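You operate a simulated robot arm through the tools that you are given. There is no shell and no other tool.

Carry out the task below with a simulated two-armed robot. There is one attempt and no reset: what you move stays moved.

Task
Replace the peeling label on lidded carton 72 with a new one.
Fine: use the teal pad; the old label goes on the yellow sheet, the new one square in the frame; put the pad back; the carton stays where it is. Set down upright: teal pad.

The check looks at the end state, three seconds after you hand in, the way a careful person would. Anything else that was tipped, shoved, dropped, spilled or broken makes it a failure. Flat cloth is picked up by pressing the open fingertips on it (5 to 10 N) and closing them slowly along it; thin cloth reads only 2 to 8 mm in the jaws.

Robot
Two 7-joint arms with fingered hands on one trunk that stands fixed in place. Base frame: the origin is at the foot of the trunk, x ahead of it, y to its left, z up; the work surface is at about z = 870. Lengths are in mm, angles in degrees, forces in N, time in s.
The left shoulder is at [50, 214, 869], the right one opposite. With the tool pointing down near the work surface each hand reaches from about 340 to 880 mm from the base axis, measured 20 degrees to its own side. Payload 3 kg a hand.
The TCP of each hand is the grasp point between the finger pads, 26 mm short of the fingertips. In the tool frame z runs along the fingers and y along their closing line. The gripper opens to 132 mm; its body begins 73 mm behind the TCP. The gripper is a hand of 3 fingers: y runs from the thumb to the fingers, the wrist lies at [0, 0, -229] in the tool frame, and closing takes about 1.5 s.
Orientation is that of the tool frame in the base frame, as a unit quaternion [x, y, z, w]. With the fingers straight down and closing along the base's y, the tool's x points along the base's -x, its y along +y and its z along -z.

Tools
- The arms move only by the tool apply_moves. It takes "left_plan", "right_plan" or both (then of equal length, played together; a hand with none holds still); each is a list of rows, each a list of 7 numbers: the turn, a rotation vector about the tool's x, y, z in units of 4 degrees (1.0 is 4 degrees), then the shift along the tool's x, y, z in units of 30 mm (1.0 is 30 mm), then the gripper command, from -1 (shut) to 1 (fully open), values between in proportion. In form: [[ax, ay, az, x, y, z, grip], ...]. A call has 1 to 20 rows; each row shifts and turns the commanded pose from where the row before left it, along the tool's axes as they then stand. A call with a number of a shift or a turn outside -1 to 1 is refused whole. Rows are played at 5 a second. More than 50 mm and 8.6 degrees between two rows, or a gripper value outside its range, and nothing of the call is played. Where a pose cannot be reached the arm comes as near as it can. A force on the tool above 40 N (or 10 N above the force at the start of the call, whichever is more), or a blocked arm, ends the call early, and 0.2 s more pass. Each finger travels about 72 mm/s and halts on what it meets, pressing with about 31 N; the grip force reading is that of the motor and also rises with nothing between the fingers. The clock runs only during rows and for 0.2 s after the last one: add rows that do not move to give the fingers time. It gives the time, the measured TCP pose, the force on the tool (base axes), the opening and the grip force at its end, in the units of the frame above (readings bear some noise), with the torque about the TCP (base axes, N m) and any sound that the robot's microphone picked up.
- Cameras (640 x 400 px; columns grow to the right, rows downward): "scene" is now at [29.2, -29.8, 1500.3]; the picture's right is [-0.36, -0.93, 0.00], its down [-0.61, 0.24, -0.76] and it looks along [0.71, -0.27, -0.65] (base axes); focal length 339 px, centre (320, 200). "left" rides on the left gripper at [-62, 3, -92] in its tool frame; the picture's right is [-0.05, -1.00, 0.00], its down [0.83, -0.04, -0.56] and it looks along [0.55, -0.03, 0.83] (tool axes); focal length 230 px, centre (320, 200). "right" rides on the right gripper at [62, 3, -92] in its tool frame; the picture's right is [-0.05, 1.00, 0.00], its down [-0.83, -0.04, -0.56] and it looks along [-0.55, -0.03, 0.83] (tool axes); focal length 230 px, centre (320, 200).
- snapshot(camera): a new picture of that camera. It takes no simulated time.
- set_grasp(shape, hand): the hand has 3 fingers and takes this shape, open, in about a second: jaw (thumb against the fingers, like two jaws); tri (thumb and two fingers); tip (a fingertip pinch); poke (one finger out to press); point (the index stretched); flat (the hand flat); cup (the hand cupped); fist (a fist). The gripper value then closes the fingers along that shape, each until it touches; the sizes above hold for jaw. It gives what a move gives, with no picture.
- pan_tilt(pan, tilt): turns the head with the scene camera to pan (to the left, within 86 degrees either way) and tilt (down, from -29 to 69), counted from straight ahead of the robot. It gives what a move gives.
- locate(camera, pixels): for up to 12 pixels [column, row] of the newest picture of that camera ("zoom" is the newest enlarged one), the place [x, y, z] in the base frame of the surface seen there, good to about 2 mm. It takes no simulated time.
- enlarge(camera, box): a new picture of the part [left, top, right, bottom] of that camera's present view, enlarged. It takes no simulated time.
- sign_off(): hands the job in; it is judged then, once.

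Unless the task says otherwise, let go and move clear before handing in.

The tools are called after "Request:" as a command line: name --argument value ..., lists and objects as JSON in quotes. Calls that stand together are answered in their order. apply_moves: Moves the arms, as the interface text tells. Its arguments: {"type":"object","properties":{"left_plan":{"type":"array","items":{"type":"array","items":{"type":"number"}}},"right_plan":{"type":"array","items":{"type":"array","items":{"type":"number"}}}},"required":[]} The other tools are called the same way: set_grasp (shape, hand) gives the hand a shape; pan_tilt (pan, tilt) turns the head that bears the scene camera; snapshot (camera) takes a picture; locate (camera, pixels) gives the place of the surface under pixels of a picture; enlarge (camera, box) takes an enlarged picture of a part of a camera's view; sign_off () hands the job in.

At the start:

```text
time: 0.0
left_eef_pos: [437.2, -4.8, 1183.7]
left_orientation: [0.248, 0.969, 0.0, 0.0]
left_wrist_force: [0.8, -0.1, -0.9]
left_moment: [0.02, 0.01, 0.0]
left_finger_gap: 132.1
left_grasp_force: 0.2
left_shape: jaw
right_eef_pos: [352.7, -400.2, 1221.1]
right_orientation: [0.248, 0.969, 0.0, -0.001]
right_wrist_force: [-0.5, 0.0, 0.3]
right_moment: [0.01, 0.02, -0.06]
right_finger_gap: 131.8
right_grasp_force: 0.0
right_shape: jaw
head pan, tilt (commanded): [-21.2, 40.7]
```

scene: 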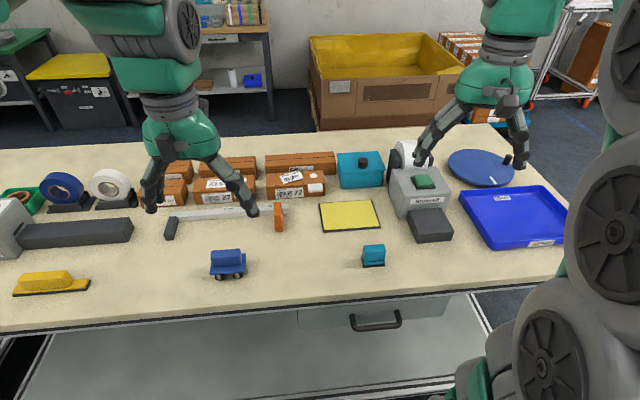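
right: 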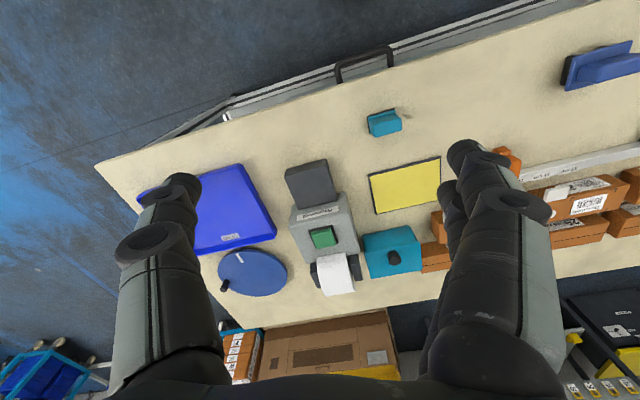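
left: 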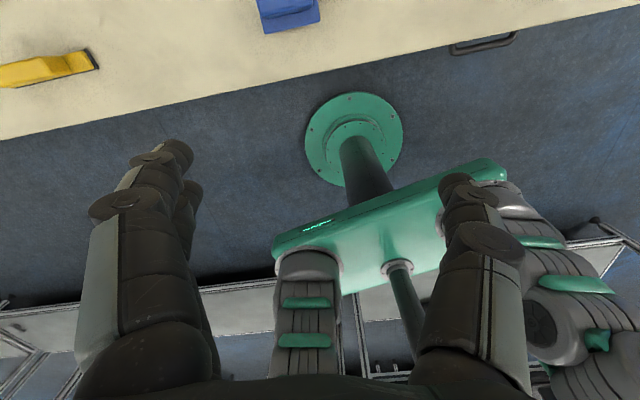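

The scene shows cartons around (160-340, 150-205), a yellow sheet at (349,216), a small teal block at (373,255), a teal box at (360,170), and a label printer at (415,190). I'll enlarge several areas to identify carton 72, the label and the pad.

Request:
enlarge --camera "scene" --box '[150, 140, 350, 265]'

Request:
enlarge --camera "scene" --box '[310, 140, 510, 275]'

Request:
enlarge --camera "right" --box '[340, 90, 640, 290]'

```text
3.20 times, centred on (250, 202) of scene
```

zoom: 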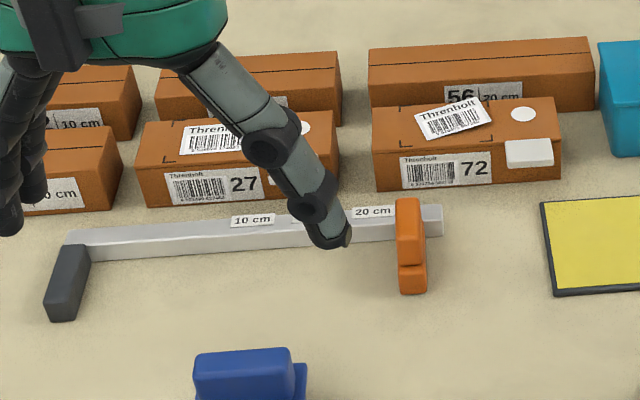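

```text
2.96 times, centred on (410, 208) of scene
```

zoom: 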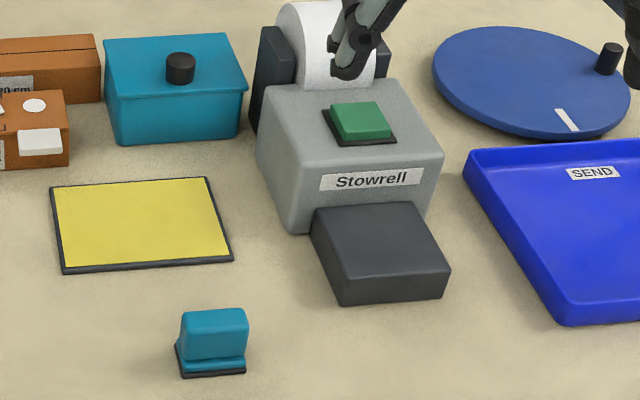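

```text
2.00 times, centred on (490, 190) of right
```

zoom: 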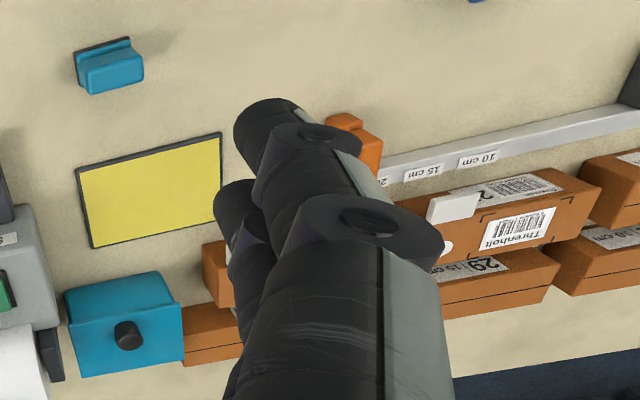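

Carton 72 (zoom 470,140) carries a skewed label over a printed corner frame on top, and the teal pad is the small handled block at scene (373,255). I'll look left and right with the head for the rest of the bench.

Request:
pan_tilt --pan 20 --tilt 40

Request:
snapshot --camera "scene"

Request:
pan_tilt --pan -40 --tilt 42

Request:
snapshot --camera "scene"

```text
time: 1.1
left_eef_pos: [434.9, -3.7, 1184.7]
left_orientation: [0.248, 0.969, 0.0, 0.001]
left_wrist_force: [0.5, 0.2, 0.3]
left_moment: [-0.01, -0.02, 0.0]
left_finger_gap: 131.8
left_grasp_force: 0.1
left_shape: jaw
right_eef_pos: [353.4, -401.4, 1220.9]
right_orientation: [0.248, 0.969, 0.0, 0.0]
right_wrist_force: [0.4, -1.1, -0.6]
right_moment: [0.02, -0.01, -0.01]
right_finger_gap: 131.8
right_grasp_force: 0.1
right_shape: jaw
head pan, tilt (commanded): [20.0, 40.0]
```

```text
taken
```

scene: 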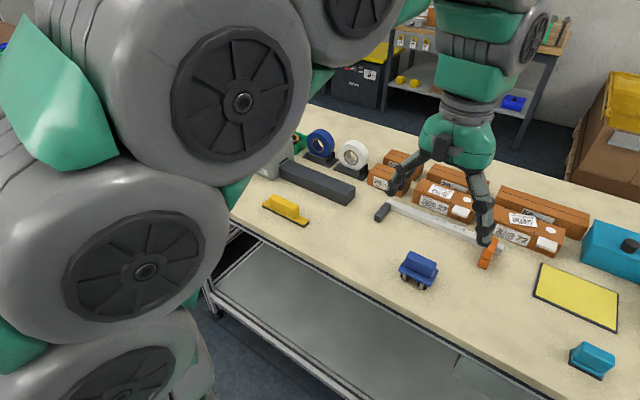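

```text
time: 2.4
left_eef_pos: [436.0, -4.1, 1185.6]
left_orientation: [0.248, 0.969, 0.0, 0.0]
left_wrist_force: [0.2, -0.5, 0.7]
left_moment: [0.05, 0.02, 0.01]
left_finger_gap: 131.8
left_grasp_force: 0.1
left_shape: jaw
right_eef_pos: [351.7, -401.2, 1222.5]
right_orientation: [0.248, 0.969, 0.0, 0.0]
right_wrist_force: [-0.9, 0.3, 0.2]
right_moment: [0.01, -0.04, 0.0]
right_finger_gap: 131.9
right_grasp_force: 0.1
right_shape: jaw
head pan, tilt (commanded): [-40.0, 42.0]
```

```text
taken
```

scene: 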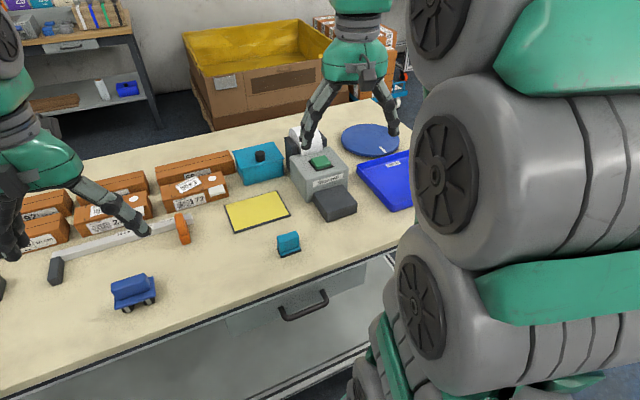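

The bench holds a blue wheeled tool, a yellow tool and the teal pad; the printer with green button sits at (318,170). I'll return the head and take close-ups of the printer, pad and carton 72.

Request:
pan_tilt --pan -21 --tilt 42

Request:
enlarge --camera "scene" --box '[260, 140, 340, 190]'

Request:
enlarge --camera "scene" --box '[340, 215, 420, 265]'

Request:
enlarge --camera "scene" --box '[380, 140, 476, 240]'

```text
time: 3.2
left_eef_pos: [437.4, -4.6, 1184.2]
left_orientation: [0.248, 0.969, 0.0, 0.0]
left_wrist_force: [-0.4, 0.5, -0.1]
left_moment: [-0.05, -0.02, -0.02]
left_finger_gap: 131.9
left_grasp_force: 0.2
left_shape: jaw
right_eef_pos: [353.1, -401.3, 1221.8]
right_orientation: [0.248, 0.969, 0.0, 0.0]
right_wrist_force: [-0.9, 0.8, 0.4]
right_moment: [-0.02, 0.01, 0.0]
right_finger_gap: 131.7
right_grasp_force: 0.0
right_shape: jaw
head pan, tilt (commanded): [-21.0, 42.0]
```

```text
8.00 times, centred on (300, 165) of scene
```

zoom: 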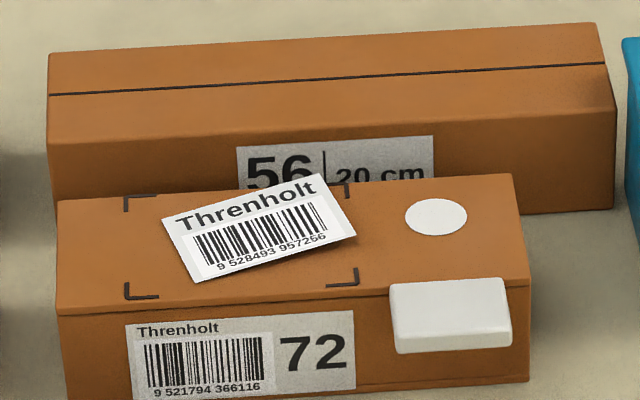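

```text
8.00 times, centred on (380, 240) of scene
```

zoom: 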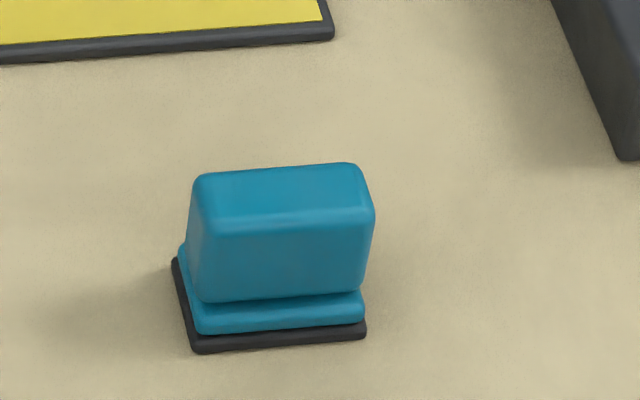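

```text
4.00 times, centred on (428, 190) of scene
```

zoom: 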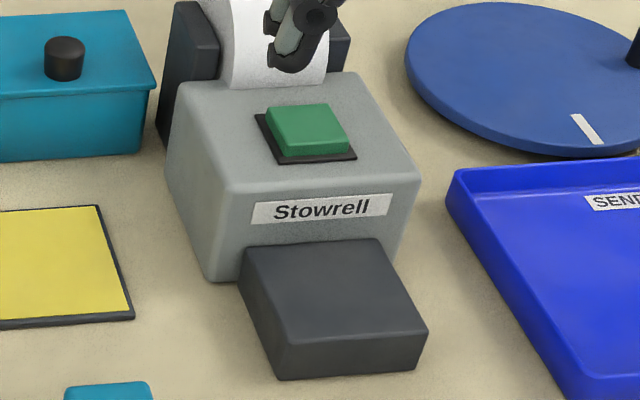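

Carton 72's frame corners appear at zoom (125,200), (345,185), (355,280), (125,295), and its skewed label spans (163,218)-(357,237). I'll re-take that zoom and measure.

Request:
enlarge --camera "scene" --box '[260, 140, 340, 190]'

Request:
locate --camera "zoom" --pixels '[[127, 200], [349, 185], [357, 282], [127, 298], [164, 219], [322, 175], [356, 236], [196, 282], [436, 217], [60, 205], [512, 178], [528, 295]]'

Request:
locate --camera "zoom" --pixels '[[60, 310], [240, 240], [280, 210], [450, 290], [450, 340], [60, 395], [528, 380], [340, 60], [340, 120], [60, 60], [600, 60], [90, 250]]'

```text
8.00 times, centred on (300, 165) of scene
```

zoom: 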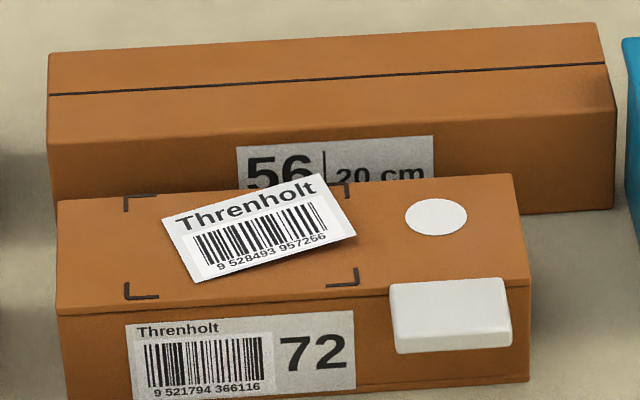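

```text
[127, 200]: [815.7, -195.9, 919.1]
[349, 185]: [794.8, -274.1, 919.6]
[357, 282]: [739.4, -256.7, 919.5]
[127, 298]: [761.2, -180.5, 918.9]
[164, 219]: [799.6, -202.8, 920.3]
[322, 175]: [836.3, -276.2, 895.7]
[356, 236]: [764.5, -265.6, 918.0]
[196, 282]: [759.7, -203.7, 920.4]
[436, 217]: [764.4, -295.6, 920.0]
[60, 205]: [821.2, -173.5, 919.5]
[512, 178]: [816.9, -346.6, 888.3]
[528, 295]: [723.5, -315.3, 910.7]
```

```text
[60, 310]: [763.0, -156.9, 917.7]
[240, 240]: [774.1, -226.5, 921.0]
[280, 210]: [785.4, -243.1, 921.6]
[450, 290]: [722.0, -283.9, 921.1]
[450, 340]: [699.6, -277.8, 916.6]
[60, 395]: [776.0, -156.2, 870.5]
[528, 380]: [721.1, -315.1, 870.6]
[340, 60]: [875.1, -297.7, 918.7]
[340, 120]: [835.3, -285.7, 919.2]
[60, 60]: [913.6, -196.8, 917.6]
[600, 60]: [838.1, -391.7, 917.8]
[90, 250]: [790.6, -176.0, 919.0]
```

Frame centre comes out near (778,-227,919) with the frame turned about 15°, and the label is turned another ~16° relative to it. Now I'll measure the pad and the printer.

Request:
enlarge --camera "scene" --box '[340, 215, 420, 265]'

Request:
locate --camera "zoom" --pixels '[[172, 262], [196, 350], [366, 335], [200, 178], [352, 166], [370, 212], [200, 228], [285, 195], [285, 260], [285, 312], [285, 340], [362, 318]]'

Request:
enlarge --camera "scene" --box '[380, 140, 476, 240]'

Request:
locate --camera "zoom" --pixels '[[266, 118], [330, 105], [348, 150], [282, 155], [306, 130], [242, 255], [378, 240], [427, 330], [282, 345], [335, 290], [240, 185], [400, 170]]'

Request:
enlarge --camera "scene" --box '[310, 180, 390, 230]'

Request:
locate --camera "zoom" --pixels '[[80, 90], [520, 60], [560, 250], [120, 300], [320, 180], [400, 350]]'

```text
8.00 times, centred on (380, 240) of scene
```

zoom: 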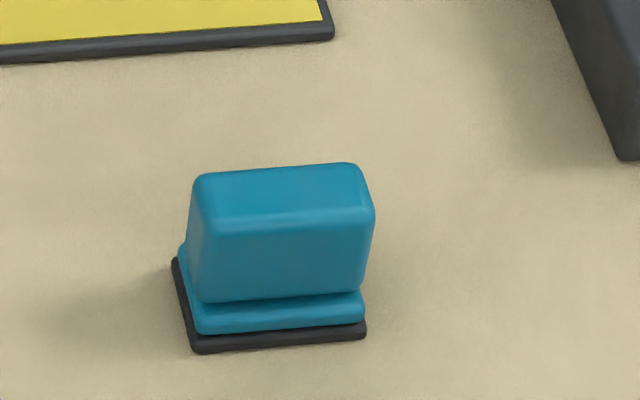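

```text
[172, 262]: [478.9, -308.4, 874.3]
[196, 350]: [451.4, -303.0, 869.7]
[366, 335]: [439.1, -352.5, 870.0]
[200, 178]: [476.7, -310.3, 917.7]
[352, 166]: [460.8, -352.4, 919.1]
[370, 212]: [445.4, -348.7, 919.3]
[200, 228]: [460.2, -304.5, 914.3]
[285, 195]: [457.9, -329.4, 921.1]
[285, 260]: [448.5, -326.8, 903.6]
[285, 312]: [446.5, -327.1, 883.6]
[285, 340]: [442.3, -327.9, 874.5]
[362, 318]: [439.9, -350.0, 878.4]
```

```text
4.00 times, centred on (428, 190) of scene
```

zoom: 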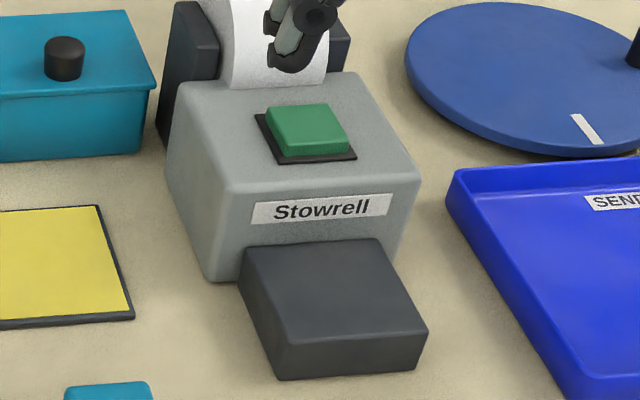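

```text
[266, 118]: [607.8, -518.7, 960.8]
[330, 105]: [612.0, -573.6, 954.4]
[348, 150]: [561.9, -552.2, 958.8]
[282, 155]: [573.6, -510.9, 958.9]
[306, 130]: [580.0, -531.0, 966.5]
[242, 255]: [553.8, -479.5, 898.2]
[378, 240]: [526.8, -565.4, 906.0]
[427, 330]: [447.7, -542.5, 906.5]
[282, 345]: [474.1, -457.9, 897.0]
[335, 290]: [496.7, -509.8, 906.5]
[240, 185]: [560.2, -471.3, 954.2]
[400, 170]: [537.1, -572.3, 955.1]
```

```text
8.00 times, centred on (350, 205) of scene
```

zoom: 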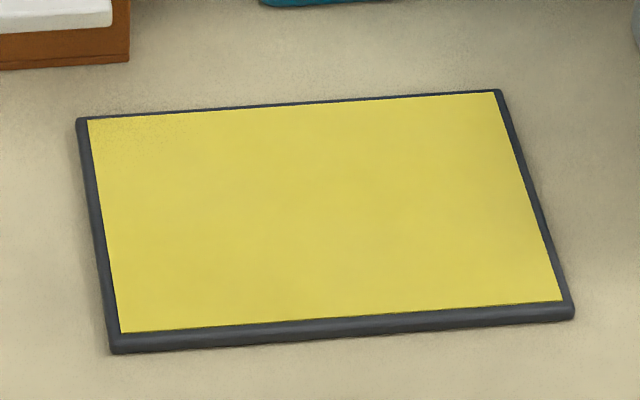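

```text
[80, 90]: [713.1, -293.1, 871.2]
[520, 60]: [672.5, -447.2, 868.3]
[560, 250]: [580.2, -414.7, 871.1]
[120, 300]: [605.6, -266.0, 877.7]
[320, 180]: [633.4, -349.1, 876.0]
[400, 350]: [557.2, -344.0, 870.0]
```

The pad's base is about 51×32 mm centred near (460,-331) with a bar handle up to z≈921; the printer button is near (585,-535,966) and the label plate near (500,-512,906). I'll move the left arm aside and bring the right hand above the printer.

Request:
apply_moves --left_plan '[[0, 0, 0, 0.4, 0.73, -0.2, 1], [0, 0, 0, 0.4, 0.73, -0.2, 1], [0, 0, 0, 0.4, 0.73, -0.2, 1], [0, 0, 0, 0.4, 0.73, -0.2, 1], [0, 0, 0, 0.4, 0.73, -0.2, 1], [0, 0, 0, 0.4, 0.73, -0.2, 1], [0, 0, 0, 0.4, 0.73, -0.2, 1], [0, 0, 0, 0.4, 0.73, -0.2, 1], [0, 0, 0, 0.4, 0.73, -0.2, 1], [0, 0, 0, 0.4, 0.73, -0.2, 1]]' --right_plan '[[0, 0, 0, -0.5, 0, 0.2, 1], [0, 0, 0, -0.5, 0, 0.2, 1], [0, 0, 0, -0.5, 0, 0.2, 1], [0, 0, 0, -0.5, 0, 0.2, 1], [0, 0, 0, -0.5, 0, 0.2, 1], [0, 0, 0, -0.5, 0, 0.2, 1], [0, 0, 0, -0.5, 0, 0.2, 1], [0, 0, 0, -0.5, 0, 0.2, 1], [0, 0, 0, 0, 0, 0.2, 1], [0, 0, 0, 0, 0, 0, 1]]'

Request:
snapshot --camera "scene"

Request:
snapshot --camera "right"

```text
time: 5.4
left_eef_pos: [436.8, 245.6, 1241.9]
left_orientation: [0.248, 0.969, 0.001, 0.0]
left_wrist_force: [1.0, 1.1, 0.5]
left_moment: [0.01, -0.02, -0.03]
left_finger_gap: 131.9
left_grasp_force: 0.1
left_shape: jaw
right_eef_pos: [457.0, -458.6, 1167.5]
right_orientation: [0.249, 0.969, 0.0, 0.0]
right_wrist_force: [0.5, 0.4, 0.1]
right_moment: [0.04, -0.01, 0.02]
right_finger_gap: 132.0
right_grasp_force: 0.0
right_shape: jaw
head pan, tilt (commanded): [-21.0, 42.0]
```

```text
taken
```

scene: 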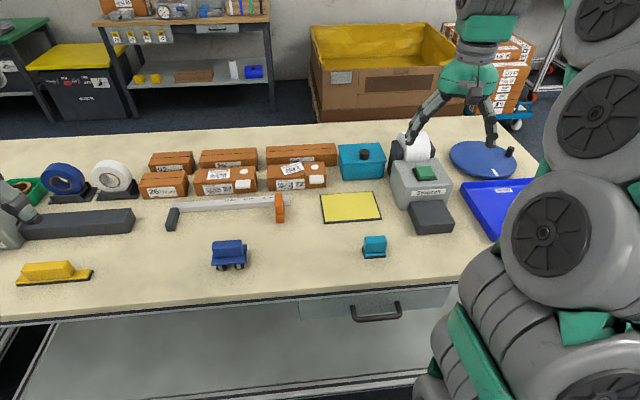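

```text
taken
```

right: 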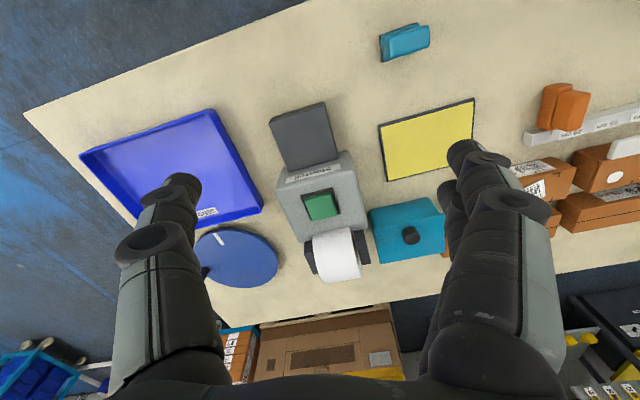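

The view is now clear: cartons at (165-300,155-190), printer at (420,190). I'll close-up on carton 72 and its neighbours, then locate the button from the right camera.

Request:
enlarge --camera "scene" --box '[130, 140, 340, 230]'

Request:
enlarge --camera "right" --box '[260, 90, 380, 290]'

Request:
locate --camera "right" --pixels '[[302, 196], [333, 189], [340, 213], [310, 222], [322, 206], [270, 122], [323, 103], [337, 155], [286, 170], [303, 137], [310, 200], [420, 37]]'

```text
3.05 times, centred on (235, 185) of scene
```

zoom: 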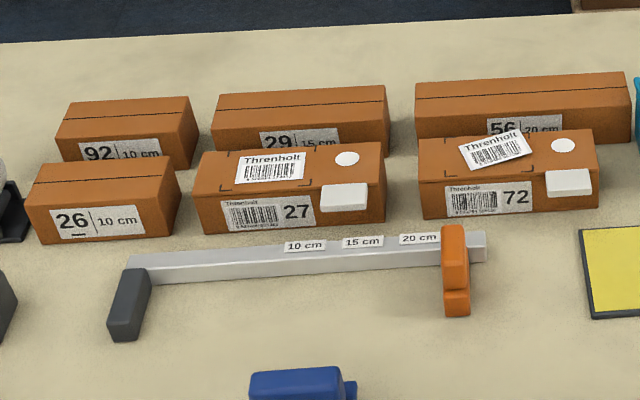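

```text
2.00 times, centred on (320, 190) of right
```

zoom: 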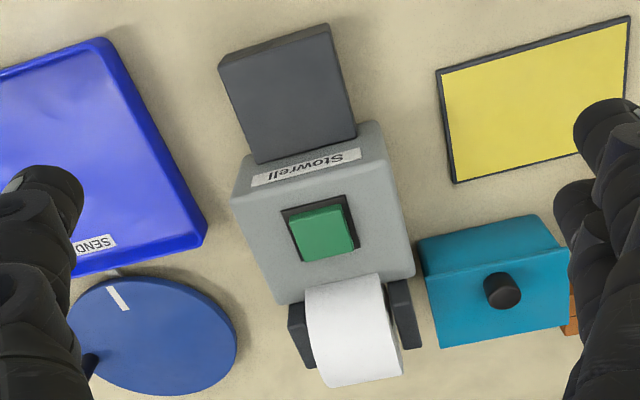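

```text
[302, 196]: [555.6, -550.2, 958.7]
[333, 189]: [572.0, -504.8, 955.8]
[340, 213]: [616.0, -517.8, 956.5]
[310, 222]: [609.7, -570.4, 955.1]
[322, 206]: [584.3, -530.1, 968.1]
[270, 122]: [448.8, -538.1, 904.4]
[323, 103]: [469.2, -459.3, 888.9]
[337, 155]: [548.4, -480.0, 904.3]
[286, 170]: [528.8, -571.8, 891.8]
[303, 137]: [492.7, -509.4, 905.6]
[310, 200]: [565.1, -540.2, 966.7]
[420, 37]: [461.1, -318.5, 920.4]
```

Button centre is about (585,-535,968) and the plate centre about (497,-511,906). I'll set the right hand to poke and look at where its finger sits.

Request:
set_grasp --hand "right" --shape "poke"

Request:
snapshot --camera "right"

Request:
snapshot --camera "scene"

```text
time: 6.3
left_eef_pos: [436.4, 245.3, 1242.2]
left_orientation: [0.249, 0.969, 0.0, 0.0]
left_wrist_force: [-0.2, 0.3, -0.4]
left_moment: [0.01, 0.01, 0.0]
left_finger_gap: 131.9
left_grasp_force: 0.1
left_shape: jaw
right_eef_pos: [458.8, -458.0, 1167.2]
right_orientation: [0.248, 0.969, 0.001, 0.0]
right_wrist_force: [0.4, 0.2, 0.1]
right_moment: [0.03, 0.03, 0.01]
right_finger_gap: 0.2
right_grasp_force: 0.1
right_shape: poke
head pan, tilt (commanded): [-21.0, 42.0]
```

```text
taken
```

right: 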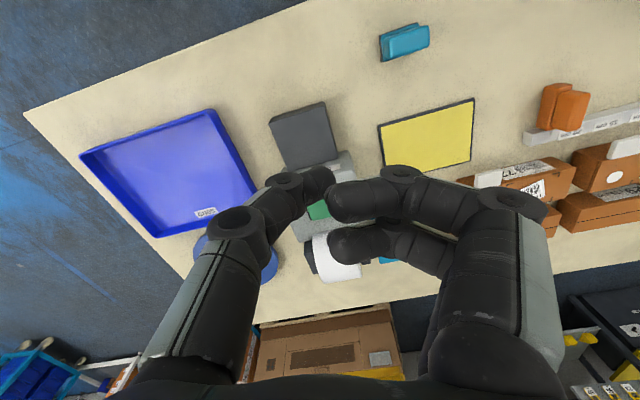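

```text
taken
```

scene: 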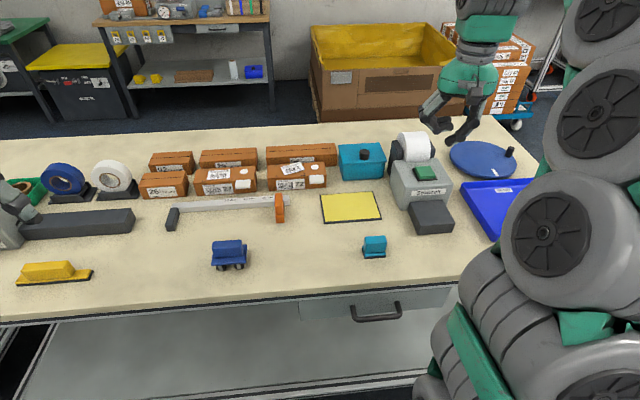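

The poke shape extends the thumb (tip near right px (325,180)) with the other fingers curled (335,200),(340,245). I'll measure their heights.

Request:
locate --camera "right" --pixels '[[325, 180], [318, 180], [330, 178], [340, 200], [340, 245], [320, 190], [300, 190]]'

Request:
enlarge --camera "scene" --box '[380, 60, 520, 160]'

Request:
locate --camera "zoom" --pixels '[[320, 355], [325, 365], [310, 358], [200, 280], [210, 300], [250, 320]]'

```text
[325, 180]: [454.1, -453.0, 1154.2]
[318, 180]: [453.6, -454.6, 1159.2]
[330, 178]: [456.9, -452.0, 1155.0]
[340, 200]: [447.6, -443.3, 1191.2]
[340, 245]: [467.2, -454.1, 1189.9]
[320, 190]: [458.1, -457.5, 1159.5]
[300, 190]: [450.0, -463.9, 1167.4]
```

```text
4.00 times, centred on (450, 110) of scene
```

zoom: 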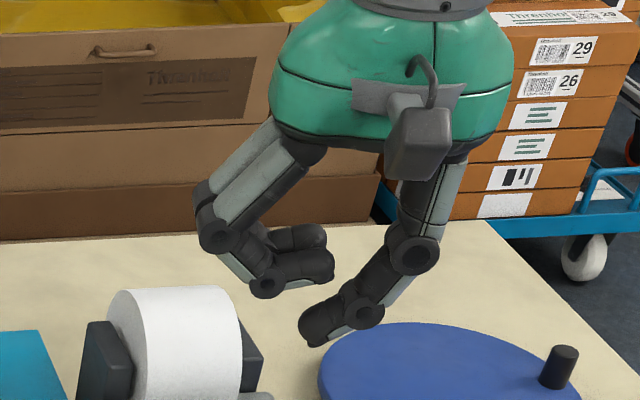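

```text
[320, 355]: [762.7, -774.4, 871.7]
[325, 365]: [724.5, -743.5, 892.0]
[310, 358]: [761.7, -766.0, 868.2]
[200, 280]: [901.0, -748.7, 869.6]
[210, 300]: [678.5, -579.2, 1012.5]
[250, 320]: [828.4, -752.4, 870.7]
```

The thumb tip is ~15-20 mm below the TCP and roughly under it; the curled fingers stay ~35 mm higher. I'll measure the paper roll so the fingers stay clear of it.

Request:
snapshot --camera "scene"

Request:
locate --camera "scene" --pixels '[[415, 135], [410, 132], [415, 145], [415, 155], [395, 150], [432, 155], [424, 173], [437, 185], [410, 160]]'

Request:
locate --camera "right" --pixels '[[345, 250], [350, 272], [322, 245], [316, 260], [310, 270]]'

```text
taken
```

scene: 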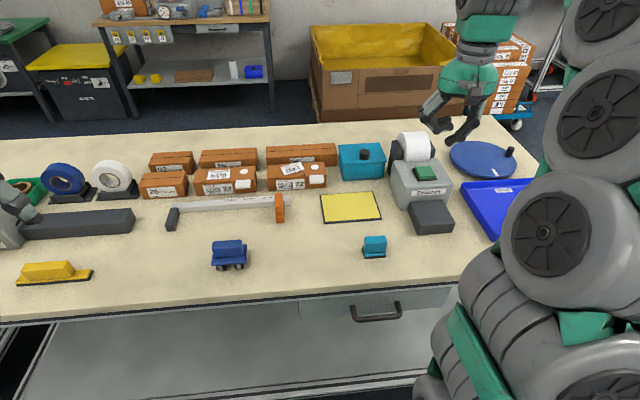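

```text
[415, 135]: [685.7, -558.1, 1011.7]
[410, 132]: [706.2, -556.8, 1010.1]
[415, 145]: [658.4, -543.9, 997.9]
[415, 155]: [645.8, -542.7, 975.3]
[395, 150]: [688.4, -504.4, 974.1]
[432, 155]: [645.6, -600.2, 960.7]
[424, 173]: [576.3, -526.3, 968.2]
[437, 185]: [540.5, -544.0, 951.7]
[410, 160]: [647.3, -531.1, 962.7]
```

```text
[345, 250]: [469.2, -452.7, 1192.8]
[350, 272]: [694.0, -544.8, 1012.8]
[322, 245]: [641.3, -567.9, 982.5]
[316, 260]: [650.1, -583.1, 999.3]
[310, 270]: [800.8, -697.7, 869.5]
```

The roll's front is at x≈645, so a press near (578,-533) keeps the curled fingers clear. Moving over the button to TCP z≈1020.

Request:
apply_moves --right_plan '[[0, 0, 0, -0.805, -0.066, 0.5, 1], [0, 0, 0, -0.805, -0.066, 0.5, 1], [0, 0, 0, -0.805, -0.066, 0.5, 1], [0, 0, 0, -0.805, -0.066, 0.5, 1], [0, 0, 0, -0.805, -0.066, 0.5, 1], [0, 0, 0, -0.805, -0.066, 0.5, 1], [0, 0, 0, 0, 0, 0.5, 1], [0, 0, 0, 0, 0, 0.5, 1], [0, 0, 0, 0, 0, 0.5, 1], [0, 0, 0, 0, 0, 0.4, 1], [0, 0, 0, 0, 0, 0, 1]]'

Request:
enlarge --camera "scene" --box '[360, 100, 500, 240]'

Request:
snapshot --camera "right"

```text
time: 8.7
left_eef_pos: [436.8, 245.5, 1242.6]
left_orientation: [0.247, 0.969, 0.0, 0.0]
left_wrist_force: [-0.9, 0.4, -0.3]
left_moment: [0.0, 0.01, -0.01]
left_finger_gap: 132.0
left_grasp_force: 0.1
left_shape: jaw
right_eef_pos: [579.4, -539.4, 1019.0]
right_orientation: [0.248, 0.969, 0.0, 0.0]
right_wrist_force: [-0.1, 0.0, 0.3]
right_moment: [0.03, 0.0, -0.05]
right_finger_gap: 0.3
right_grasp_force: 0.1
right_shape: poke
head pan, tilt (commanded): [-21.0, 42.0]
```

```text
2.86 times, centred on (430, 170) of scene
```

zoom: 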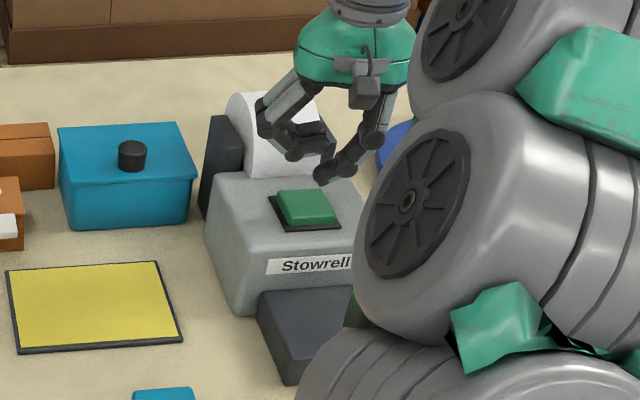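

```text
taken
```

right: 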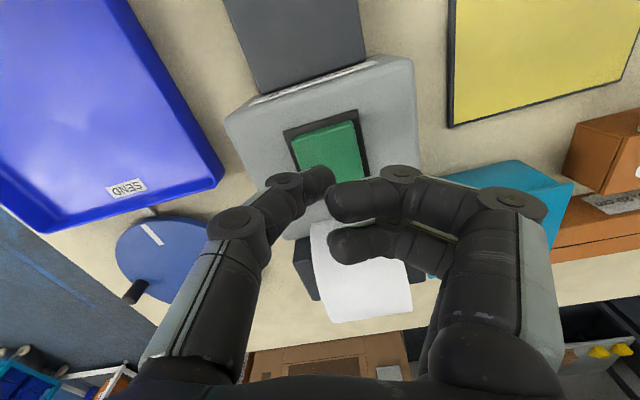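

The thumb is over the green button in the right view (320,165). I'll descend in small steps and watch the force.

Request:
apply_moves --right_plan '[[0, 0, 0, 0, 0, 0.2, 1], [0, 0, 0, 0, 0, 0.2, 1], [0, 0, 0, 0, 0, 0.2, 1], [0, 0, 0, 0, 0, 0.2, 1], [0, 0, 0, 0, 0, 0.1, 1], [0, 0, 0, 0, 0, 0, 1]]'

Request:
snapshot --camera "right"

```text
time: 10.1
left_eef_pos: [437.0, 244.8, 1243.1]
left_orientation: [0.248, 0.969, -0.001, 0.0]
left_wrist_force: [0.0, 0.3, -0.1]
left_moment: [-0.04, 0.03, 0.02]
left_finger_gap: 131.9
left_grasp_force: 0.0
left_shape: jaw
right_eef_pos: [577.8, -537.7, 994.0]
right_orientation: [0.248, 0.969, 0.001, 0.001]
right_wrist_force: [-0.3, -0.1, 1.2]
right_moment: [0.04, 0.01, -0.02]
right_finger_gap: 0.1
right_grasp_force: 0.0
right_shape: poke
head pan, tilt (commanded): [-21.0, 42.0]
```

```text
taken
```

right: 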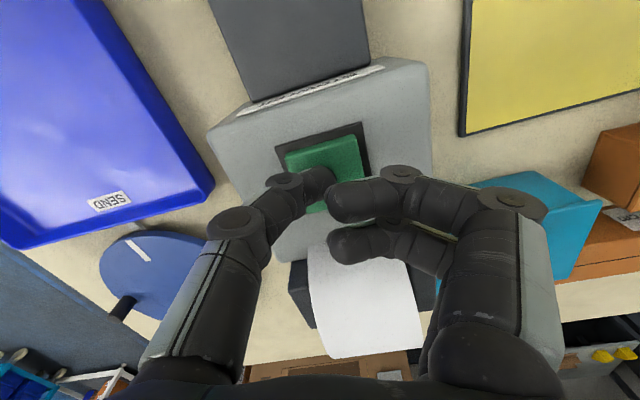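

Still no contact (1.2 N) with the tip over the button. Continuing down in 3 mm steps.

Request:
apply_moves --right_plan '[[0, 0, 0, 0, 0, 0.1, 1], [0, 0, 0, 0, 0, 0.1, 1], [0, 0, 0, 0, 0, 0.1, 1], [0, 0, 0, 0, 0, 0, 1]]'

```text
time: 11.1
left_eef_pos: [436.4, 244.4, 1242.7]
left_orientation: [0.248, 0.969, 0.0, 0.0]
left_wrist_force: [0.0, -0.8, 0.8]
left_moment: [-0.01, 0.01, -0.01]
left_finger_gap: 132.1
left_grasp_force: 0.0
left_shape: jaw
right_eef_pos: [579.2, -538.2, 985.4]
right_orientation: [0.248, 0.969, -0.001, 0.0]
right_wrist_force: [1.6, -3.2, 12.4]
right_moment: [-0.04, -0.04, 0.0]
right_finger_gap: 0.0
right_grasp_force: 0.0
right_shape: poke
head pan, tilt (commanded): [-21.0, 42.0]
heard: click
```

Contact at 12.4 N with a "click", so the button fired. I'll lift straight up and look at the plate.

Request:
apply_moves --right_plan '[[0, 0, 0, 0, 0, -0.2, 1], [0, 0, 0, 0, 0, -0.5, 1], [0, 0, 0, 0, 0, -0.8, 1], [0, 0, 0, 0, 0, -0.8, 1], [0, 0, 0, 0, 0, -0.8, 1], [0, 0, 0, 0, 0, -0.8, 1], [0, 0, 0, 0, 0, -0.8, 1], [0, 0, 0, 0, 0, 0, 1]]'

Request:
snapshot --camera "right"

Request:
snapshot --camera "scene"

```text
time: 12.9
left_eef_pos: [435.8, 245.0, 1243.0]
left_orientation: [0.248, 0.969, 0.0, 0.0]
left_wrist_force: [-0.5, -0.3, -0.1]
left_moment: [0.01, -0.03, -0.01]
left_finger_gap: 131.8
left_grasp_force: 0.1
left_shape: jaw
right_eef_pos: [577.5, -539.3, 1125.3]
right_orientation: [0.247, 0.969, 0.0, 0.0]
right_wrist_force: [-0.1, 0.3, 0.8]
right_moment: [0.02, 0.02, 0.0]
right_finger_gap: 0.0
right_grasp_force: 0.1
right_shape: poke
head pan, tilt (commanded): [-21.0, 42.0]
```

```text
taken
```

right: 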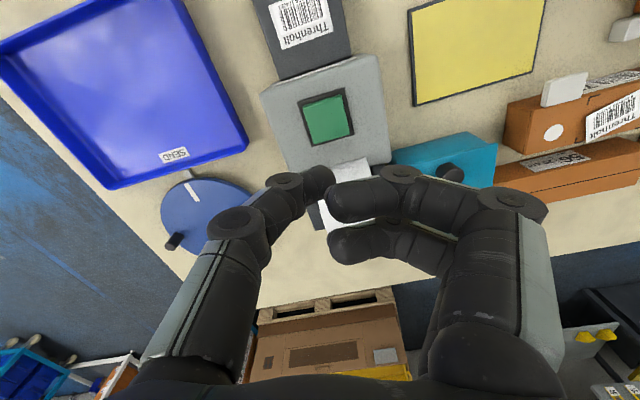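

```text
taken
```

scene: 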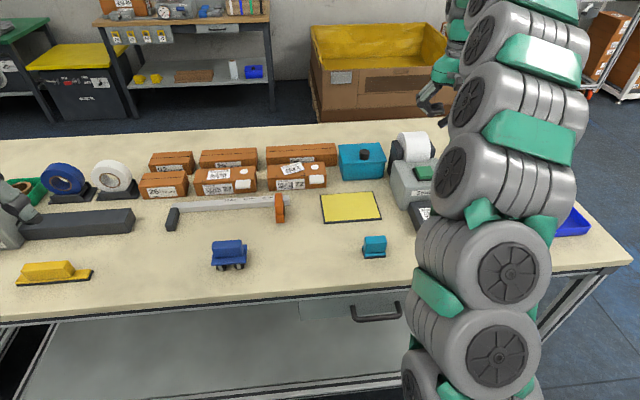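

The new label is on the plate at right px (302,20), readable from the robot's side. I'll go above the teal pad and set the jaw shape.

Request:
apply_moves --right_plan '[[0, 0, 0, 0.847, 0.527, 0.1, 1], [0, 0, 0, 0.847, 0.527, 0.1, 1], [0, 0, 0, 0.847, 0.527, 0.1, 1], [0, 0, 0, 0.847, 0.527, 0.1, 1], [0, 0, 0, 0.847, 0.527, 0.1, 1], [0, 0, 0, 0.847, 0.527, 0.1, 1], [0, 0, 0, 0.847, 0.527, 0.1, 1], [0, 0, 0, 0.847, 0.527, 0.1, 1], [0, 0, 0, 0, 0, 0, 1]]'

Request:
set_grasp --hand "right" --shape "jaw"

Request:
snapshot --camera "right"

Request:
snapshot --camera "scene"

```text
time: 14.9
left_eef_pos: [436.7, 244.7, 1243.1]
left_orientation: [0.248, 0.969, 0.0, 0.0]
left_wrist_force: [-0.5, 0.5, -0.9]
left_moment: [-0.03, 0.01, -0.01]
left_finger_gap: 131.8
left_grasp_force: 0.1
left_shape: jaw
right_eef_pos: [460.5, -330.1, 1101.5]
right_orientation: [0.248, 0.969, -0.001, -0.001]
right_wrist_force: [0.5, 1.0, 0.4]
right_moment: [0.0, 0.01, -0.02]
right_finger_gap: 0.1
right_grasp_force: 0.0
right_shape: poke
head pan, tilt (commanded): [-21.0, 42.0]
```

```text
time: 15.8
left_eef_pos: [437.3, 244.9, 1242.4]
left_orientation: [0.248, 0.969, 0.001, 0.001]
left_wrist_force: [0.8, -1.0, 0.0]
left_moment: [0.05, -0.02, -0.03]
left_finger_gap: 131.9
left_grasp_force: 0.1
left_shape: jaw
right_eef_pos: [460.2, -329.7, 1101.9]
right_orientation: [0.247, 0.969, 0.0, 0.0]
right_wrist_force: [-0.3, -0.5, 0.0]
right_moment: [0.02, -0.02, 0.01]
right_finger_gap: 131.8
right_grasp_force: 0.0
right_shape: jaw
head pan, tilt (commanded): [-21.0, 42.0]
```

```text
taken
```

right: 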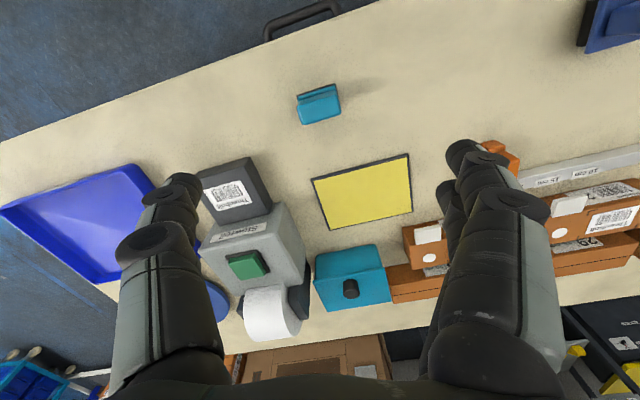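

```text
taken
```

scene: 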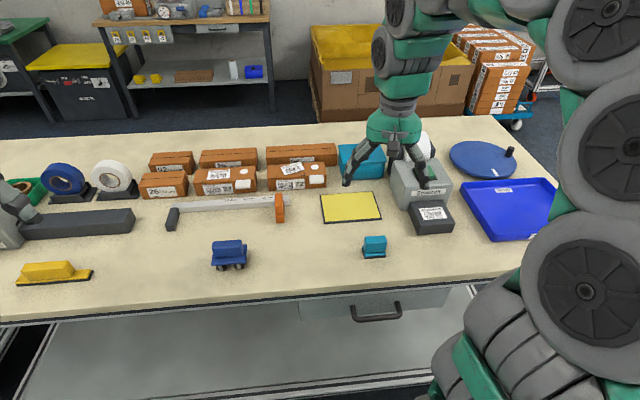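

I'll zoom in on the new label on the plate (scene (432,213)) and on the pad to measure their corners accurately.

Request:
enlarge --camera "scene" --box '[400, 190, 464, 240]'

Request:
enlarge --camera "right" --box '[280, 70, 360, 130]'

Request:
enlarge --camera "right" --box '[190, 150, 290, 230]'

```text
8.00 times, centred on (432, 215) of scene
```

zoom: 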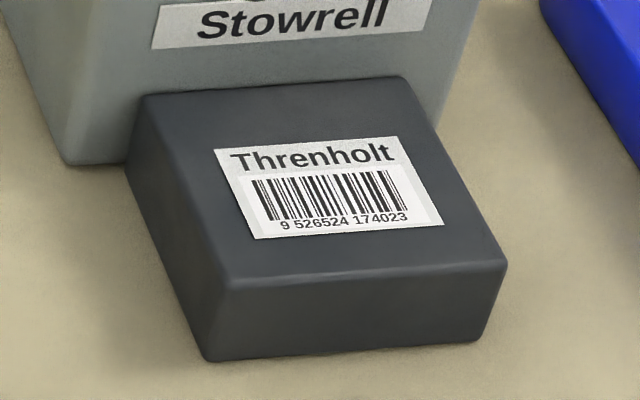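

```text
6.67 times, centred on (320, 100) of right
```

zoom: 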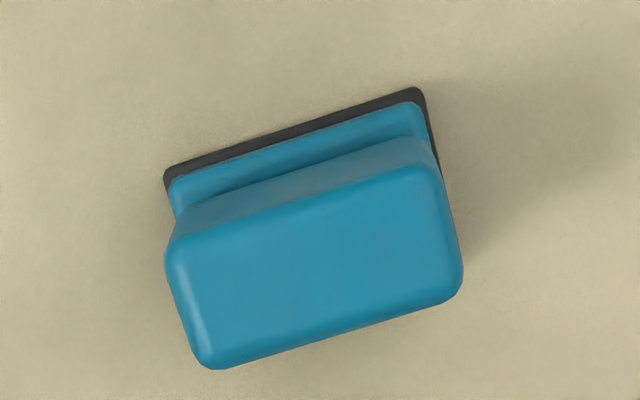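

```text
5.00 times, centred on (240, 190) of right
```

zoom: 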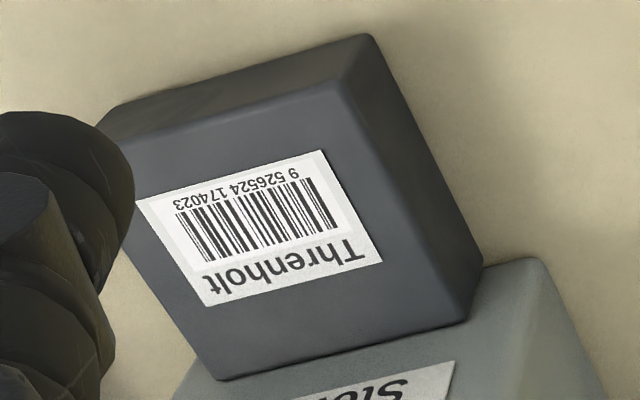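

Label corners in the right zoom are (138,200), (322,150), (382,262), (207,306). Locating those, then the same from the scene camera, then the pad outline.

Request:
locate --camera "zoom" --pixels '[[140, 201], [321, 152], [380, 261], [208, 304], [262, 230], [346, 80], [467, 316], [216, 378]]'

Request:
enlarge --camera "scene" --box '[400, 190, 464, 240]'

Request:
locate --camera "zoom" --pixels '[[216, 149], [397, 137], [443, 223], [255, 238], [328, 187], [142, 96], [402, 77], [506, 263], [230, 285]]'

Request:
enlarge --camera "right" --box '[280, 70, 360, 130]'

Request:
locate --camera "zoom" --pixels '[[166, 180], [168, 168], [418, 90], [426, 100], [180, 255], [442, 178], [460, 280], [212, 362], [315, 265], [300, 130], [320, 180], [175, 215]]'

```text
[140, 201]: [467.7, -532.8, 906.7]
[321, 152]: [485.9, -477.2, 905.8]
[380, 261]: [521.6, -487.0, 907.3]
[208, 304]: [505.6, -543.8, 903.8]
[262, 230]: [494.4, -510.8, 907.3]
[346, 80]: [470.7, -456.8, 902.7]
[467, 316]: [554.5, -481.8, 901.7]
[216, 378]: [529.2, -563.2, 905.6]
```

```text
8.00 times, centred on (432, 215) of scene
```

zoom: 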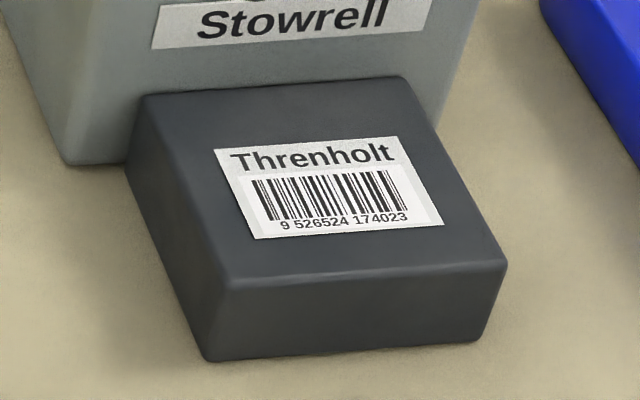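

```text
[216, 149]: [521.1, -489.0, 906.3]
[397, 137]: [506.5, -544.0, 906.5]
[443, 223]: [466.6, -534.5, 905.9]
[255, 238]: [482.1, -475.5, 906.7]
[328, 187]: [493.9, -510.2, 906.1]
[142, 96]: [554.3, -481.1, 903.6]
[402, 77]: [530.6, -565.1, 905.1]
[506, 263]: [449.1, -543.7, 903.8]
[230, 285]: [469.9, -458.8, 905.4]
```

```text
6.67 times, centred on (320, 100) of right
```

zoom: 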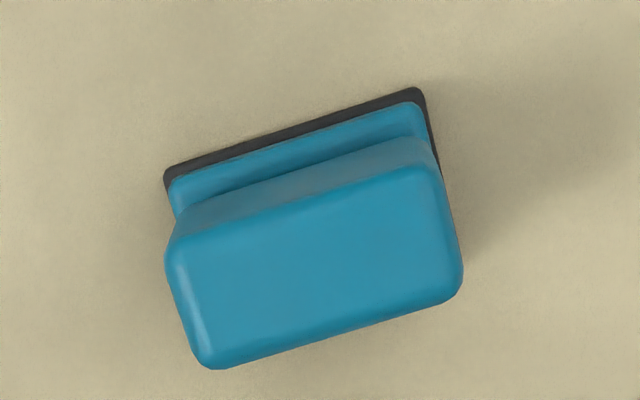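

```text
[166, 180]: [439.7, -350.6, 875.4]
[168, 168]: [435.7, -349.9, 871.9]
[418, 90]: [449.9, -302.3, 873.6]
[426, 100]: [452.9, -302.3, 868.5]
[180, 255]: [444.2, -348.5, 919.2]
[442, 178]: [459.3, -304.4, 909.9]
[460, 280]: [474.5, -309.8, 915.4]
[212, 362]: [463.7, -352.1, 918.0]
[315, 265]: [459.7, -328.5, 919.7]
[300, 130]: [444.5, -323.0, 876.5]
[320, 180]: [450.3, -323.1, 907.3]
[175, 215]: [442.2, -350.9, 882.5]
```

New label: centre (494.6,-510.5), yaw ≈15.9°, about 59×40 mm; frame: centre (777.8,-226.8), yaw ≈15.8°; pad handle centre (460.4,-328.7), yaw ≈15.5°. All share one yaw, so I'll turn the right hand by 77° so the jaws close across the thin side of the handle.

Request:
apply_moves --right_plan '[[0, 0, 0.9645, 0, 0, 0, 1], [0, 0, 0.9645, 0, 0, 0, 1], [0, 0, 0.9645, 0, 0, 0, 1], [0, 0, 0.9645, 0, 0, 0, 1], [0, 0, 0.9645, 0, 0, 0, 1], [0, 0, 0.9645, 0, 0, 0, 1], [0, 0, 0.9645, 0, 0, 0, 1], [0, 0, 0.9645, 0, 0, 0, 1], [0, 0, 0.9645, 0, 0, 0, 1], [0, 0, 0.9645, 0, 0, 0, 1], [0, 0, 0.9645, 0, 0, 0, 1], [0, 0, 0.9645, 0, 0, 0, 1], [0, 0, 0.9645, 0, 0, 0, 1], [0, 0, 0.9645, 0, 0, 0, 1], [0, 0, 0.9645, 0, 0, 0, 1], [0, 0, 0.9645, 0, 0, 0, 1], [0, 0, 0.9645, 0, 0, 0, 1], [0, 0, 0.9645, 0, 0, 0, 1], [0, 0, 0.9645, 0, 0, 0, 1], [0, 0, 0.9645, 0, 0, 0, 1]]'

Request:
snapshot --camera "right"

Request:
snapshot --camera "scene"

```text
time: 20.0
left_eef_pos: [436.5, 245.3, 1243.3]
left_orientation: [0.248, 0.969, -0.001, -0.001]
left_wrist_force: [-0.1, -0.1, -0.3]
left_moment: [0.01, 0.0, -0.02]
left_finger_gap: 132.0
left_grasp_force: 0.0
left_shape: jaw
right_eef_pos: [461.4, -330.6, 1101.9]
right_orientation: [0.798, 0.603, 0.0, -0.001]
right_wrist_force: [0.2, -0.1, -0.5]
right_moment: [-0.01, -0.01, -0.02]
right_finger_gap: 131.8
right_grasp_force: 0.0
right_shape: jaw
head pan, tilt (commanded): [-21.0, 42.0]
```

```text
taken
```

right: 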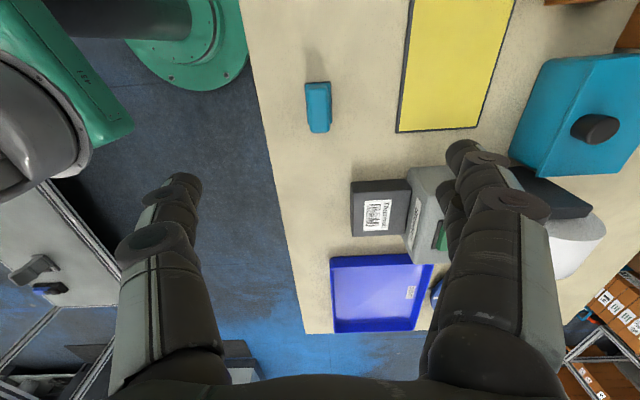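

```text
taken
```

scene: 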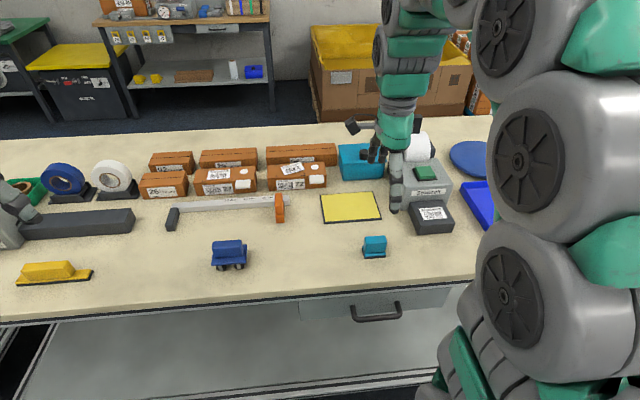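

Tool y now points along (0.962,-0.273), matching the pad's thin side. Descending to TCP z≈980 and checking alignment.

Request:
apply_moves --right_plan '[[0, 0, 0, 0.05, -0.05, 0.8, 1], [0, 0, 0, 0, 0, 0.8, 1], [0, 0, 0, 0, 0, 0.8, 1], [0, 0, 0, 0, 0, 0.8, 1], [0, 0, 0, 0, 0, 0.8, 1], [0, 0, 0, 0, 0, 0, 1]]'

Request:
snapshot --camera "right"

Request:
enlarge --camera "scene" --box '[320, 180, 440, 270]'

```text
time: 21.4
left_eef_pos: [436.2, 246.5, 1242.6]
left_orientation: [0.247, 0.969, -0.001, 0.0]
left_wrist_force: [1.2, -0.4, -1.1]
left_moment: [0.03, -0.02, 0.04]
left_finger_gap: 132.0
left_grasp_force: 0.1
left_shape: jaw
right_eef_pos: [460.8, -327.8, 982.4]
right_orientation: [0.798, 0.602, 0.0, 0.0]
right_wrist_force: [0.1, 0.9, 0.1]
right_moment: [-0.02, 0.03, 0.01]
right_finger_gap: 132.0
right_grasp_force: 0.0
right_shape: jaw
head pan, tilt (commanded): [-21.0, 42.0]
```

```text
taken
```

right: 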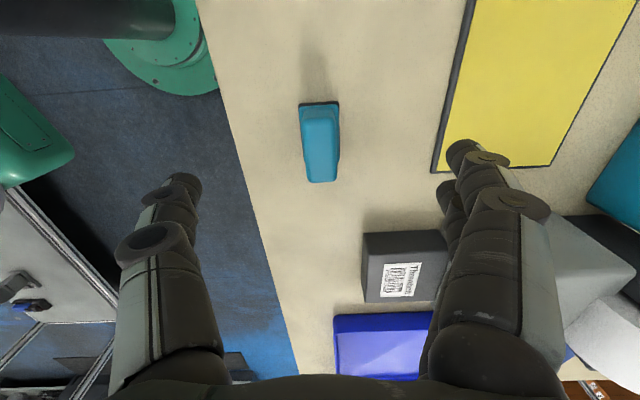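

```text
4.44 times, centred on (380, 225) of scene
```

zoom: 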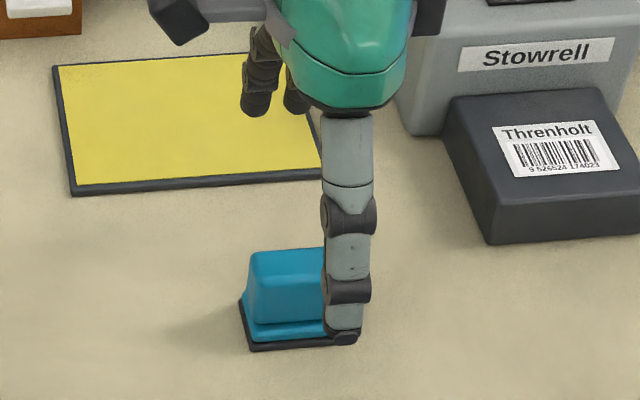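

The handle is centred laterally between the jaws at right px (303-338, 105-182). I'll check its exact extent before lowering.

Request:
enlarge --camera "right" --box '[280, 90, 360, 190]'

Request:
locate --camera "right" --pixels '[[320, 112], [320, 178], [308, 145], [334, 145], [320, 145], [305, 120], [336, 120], [312, 176], [332, 176], [301, 104], [338, 103]]'

```text
4.00 times, centred on (320, 140) of right
```

zoom: 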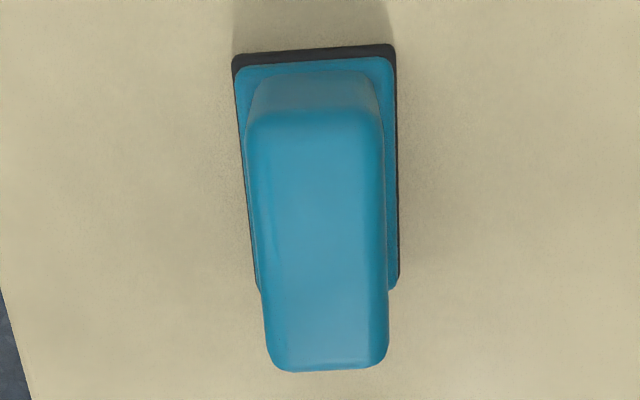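

```text
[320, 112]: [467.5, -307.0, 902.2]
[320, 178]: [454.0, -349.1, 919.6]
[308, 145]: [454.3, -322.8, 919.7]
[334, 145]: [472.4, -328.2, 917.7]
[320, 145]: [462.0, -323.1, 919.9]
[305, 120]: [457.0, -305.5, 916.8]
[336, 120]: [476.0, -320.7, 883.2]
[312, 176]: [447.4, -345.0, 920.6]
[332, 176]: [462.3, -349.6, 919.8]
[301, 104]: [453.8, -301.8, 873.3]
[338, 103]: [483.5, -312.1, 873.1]
```

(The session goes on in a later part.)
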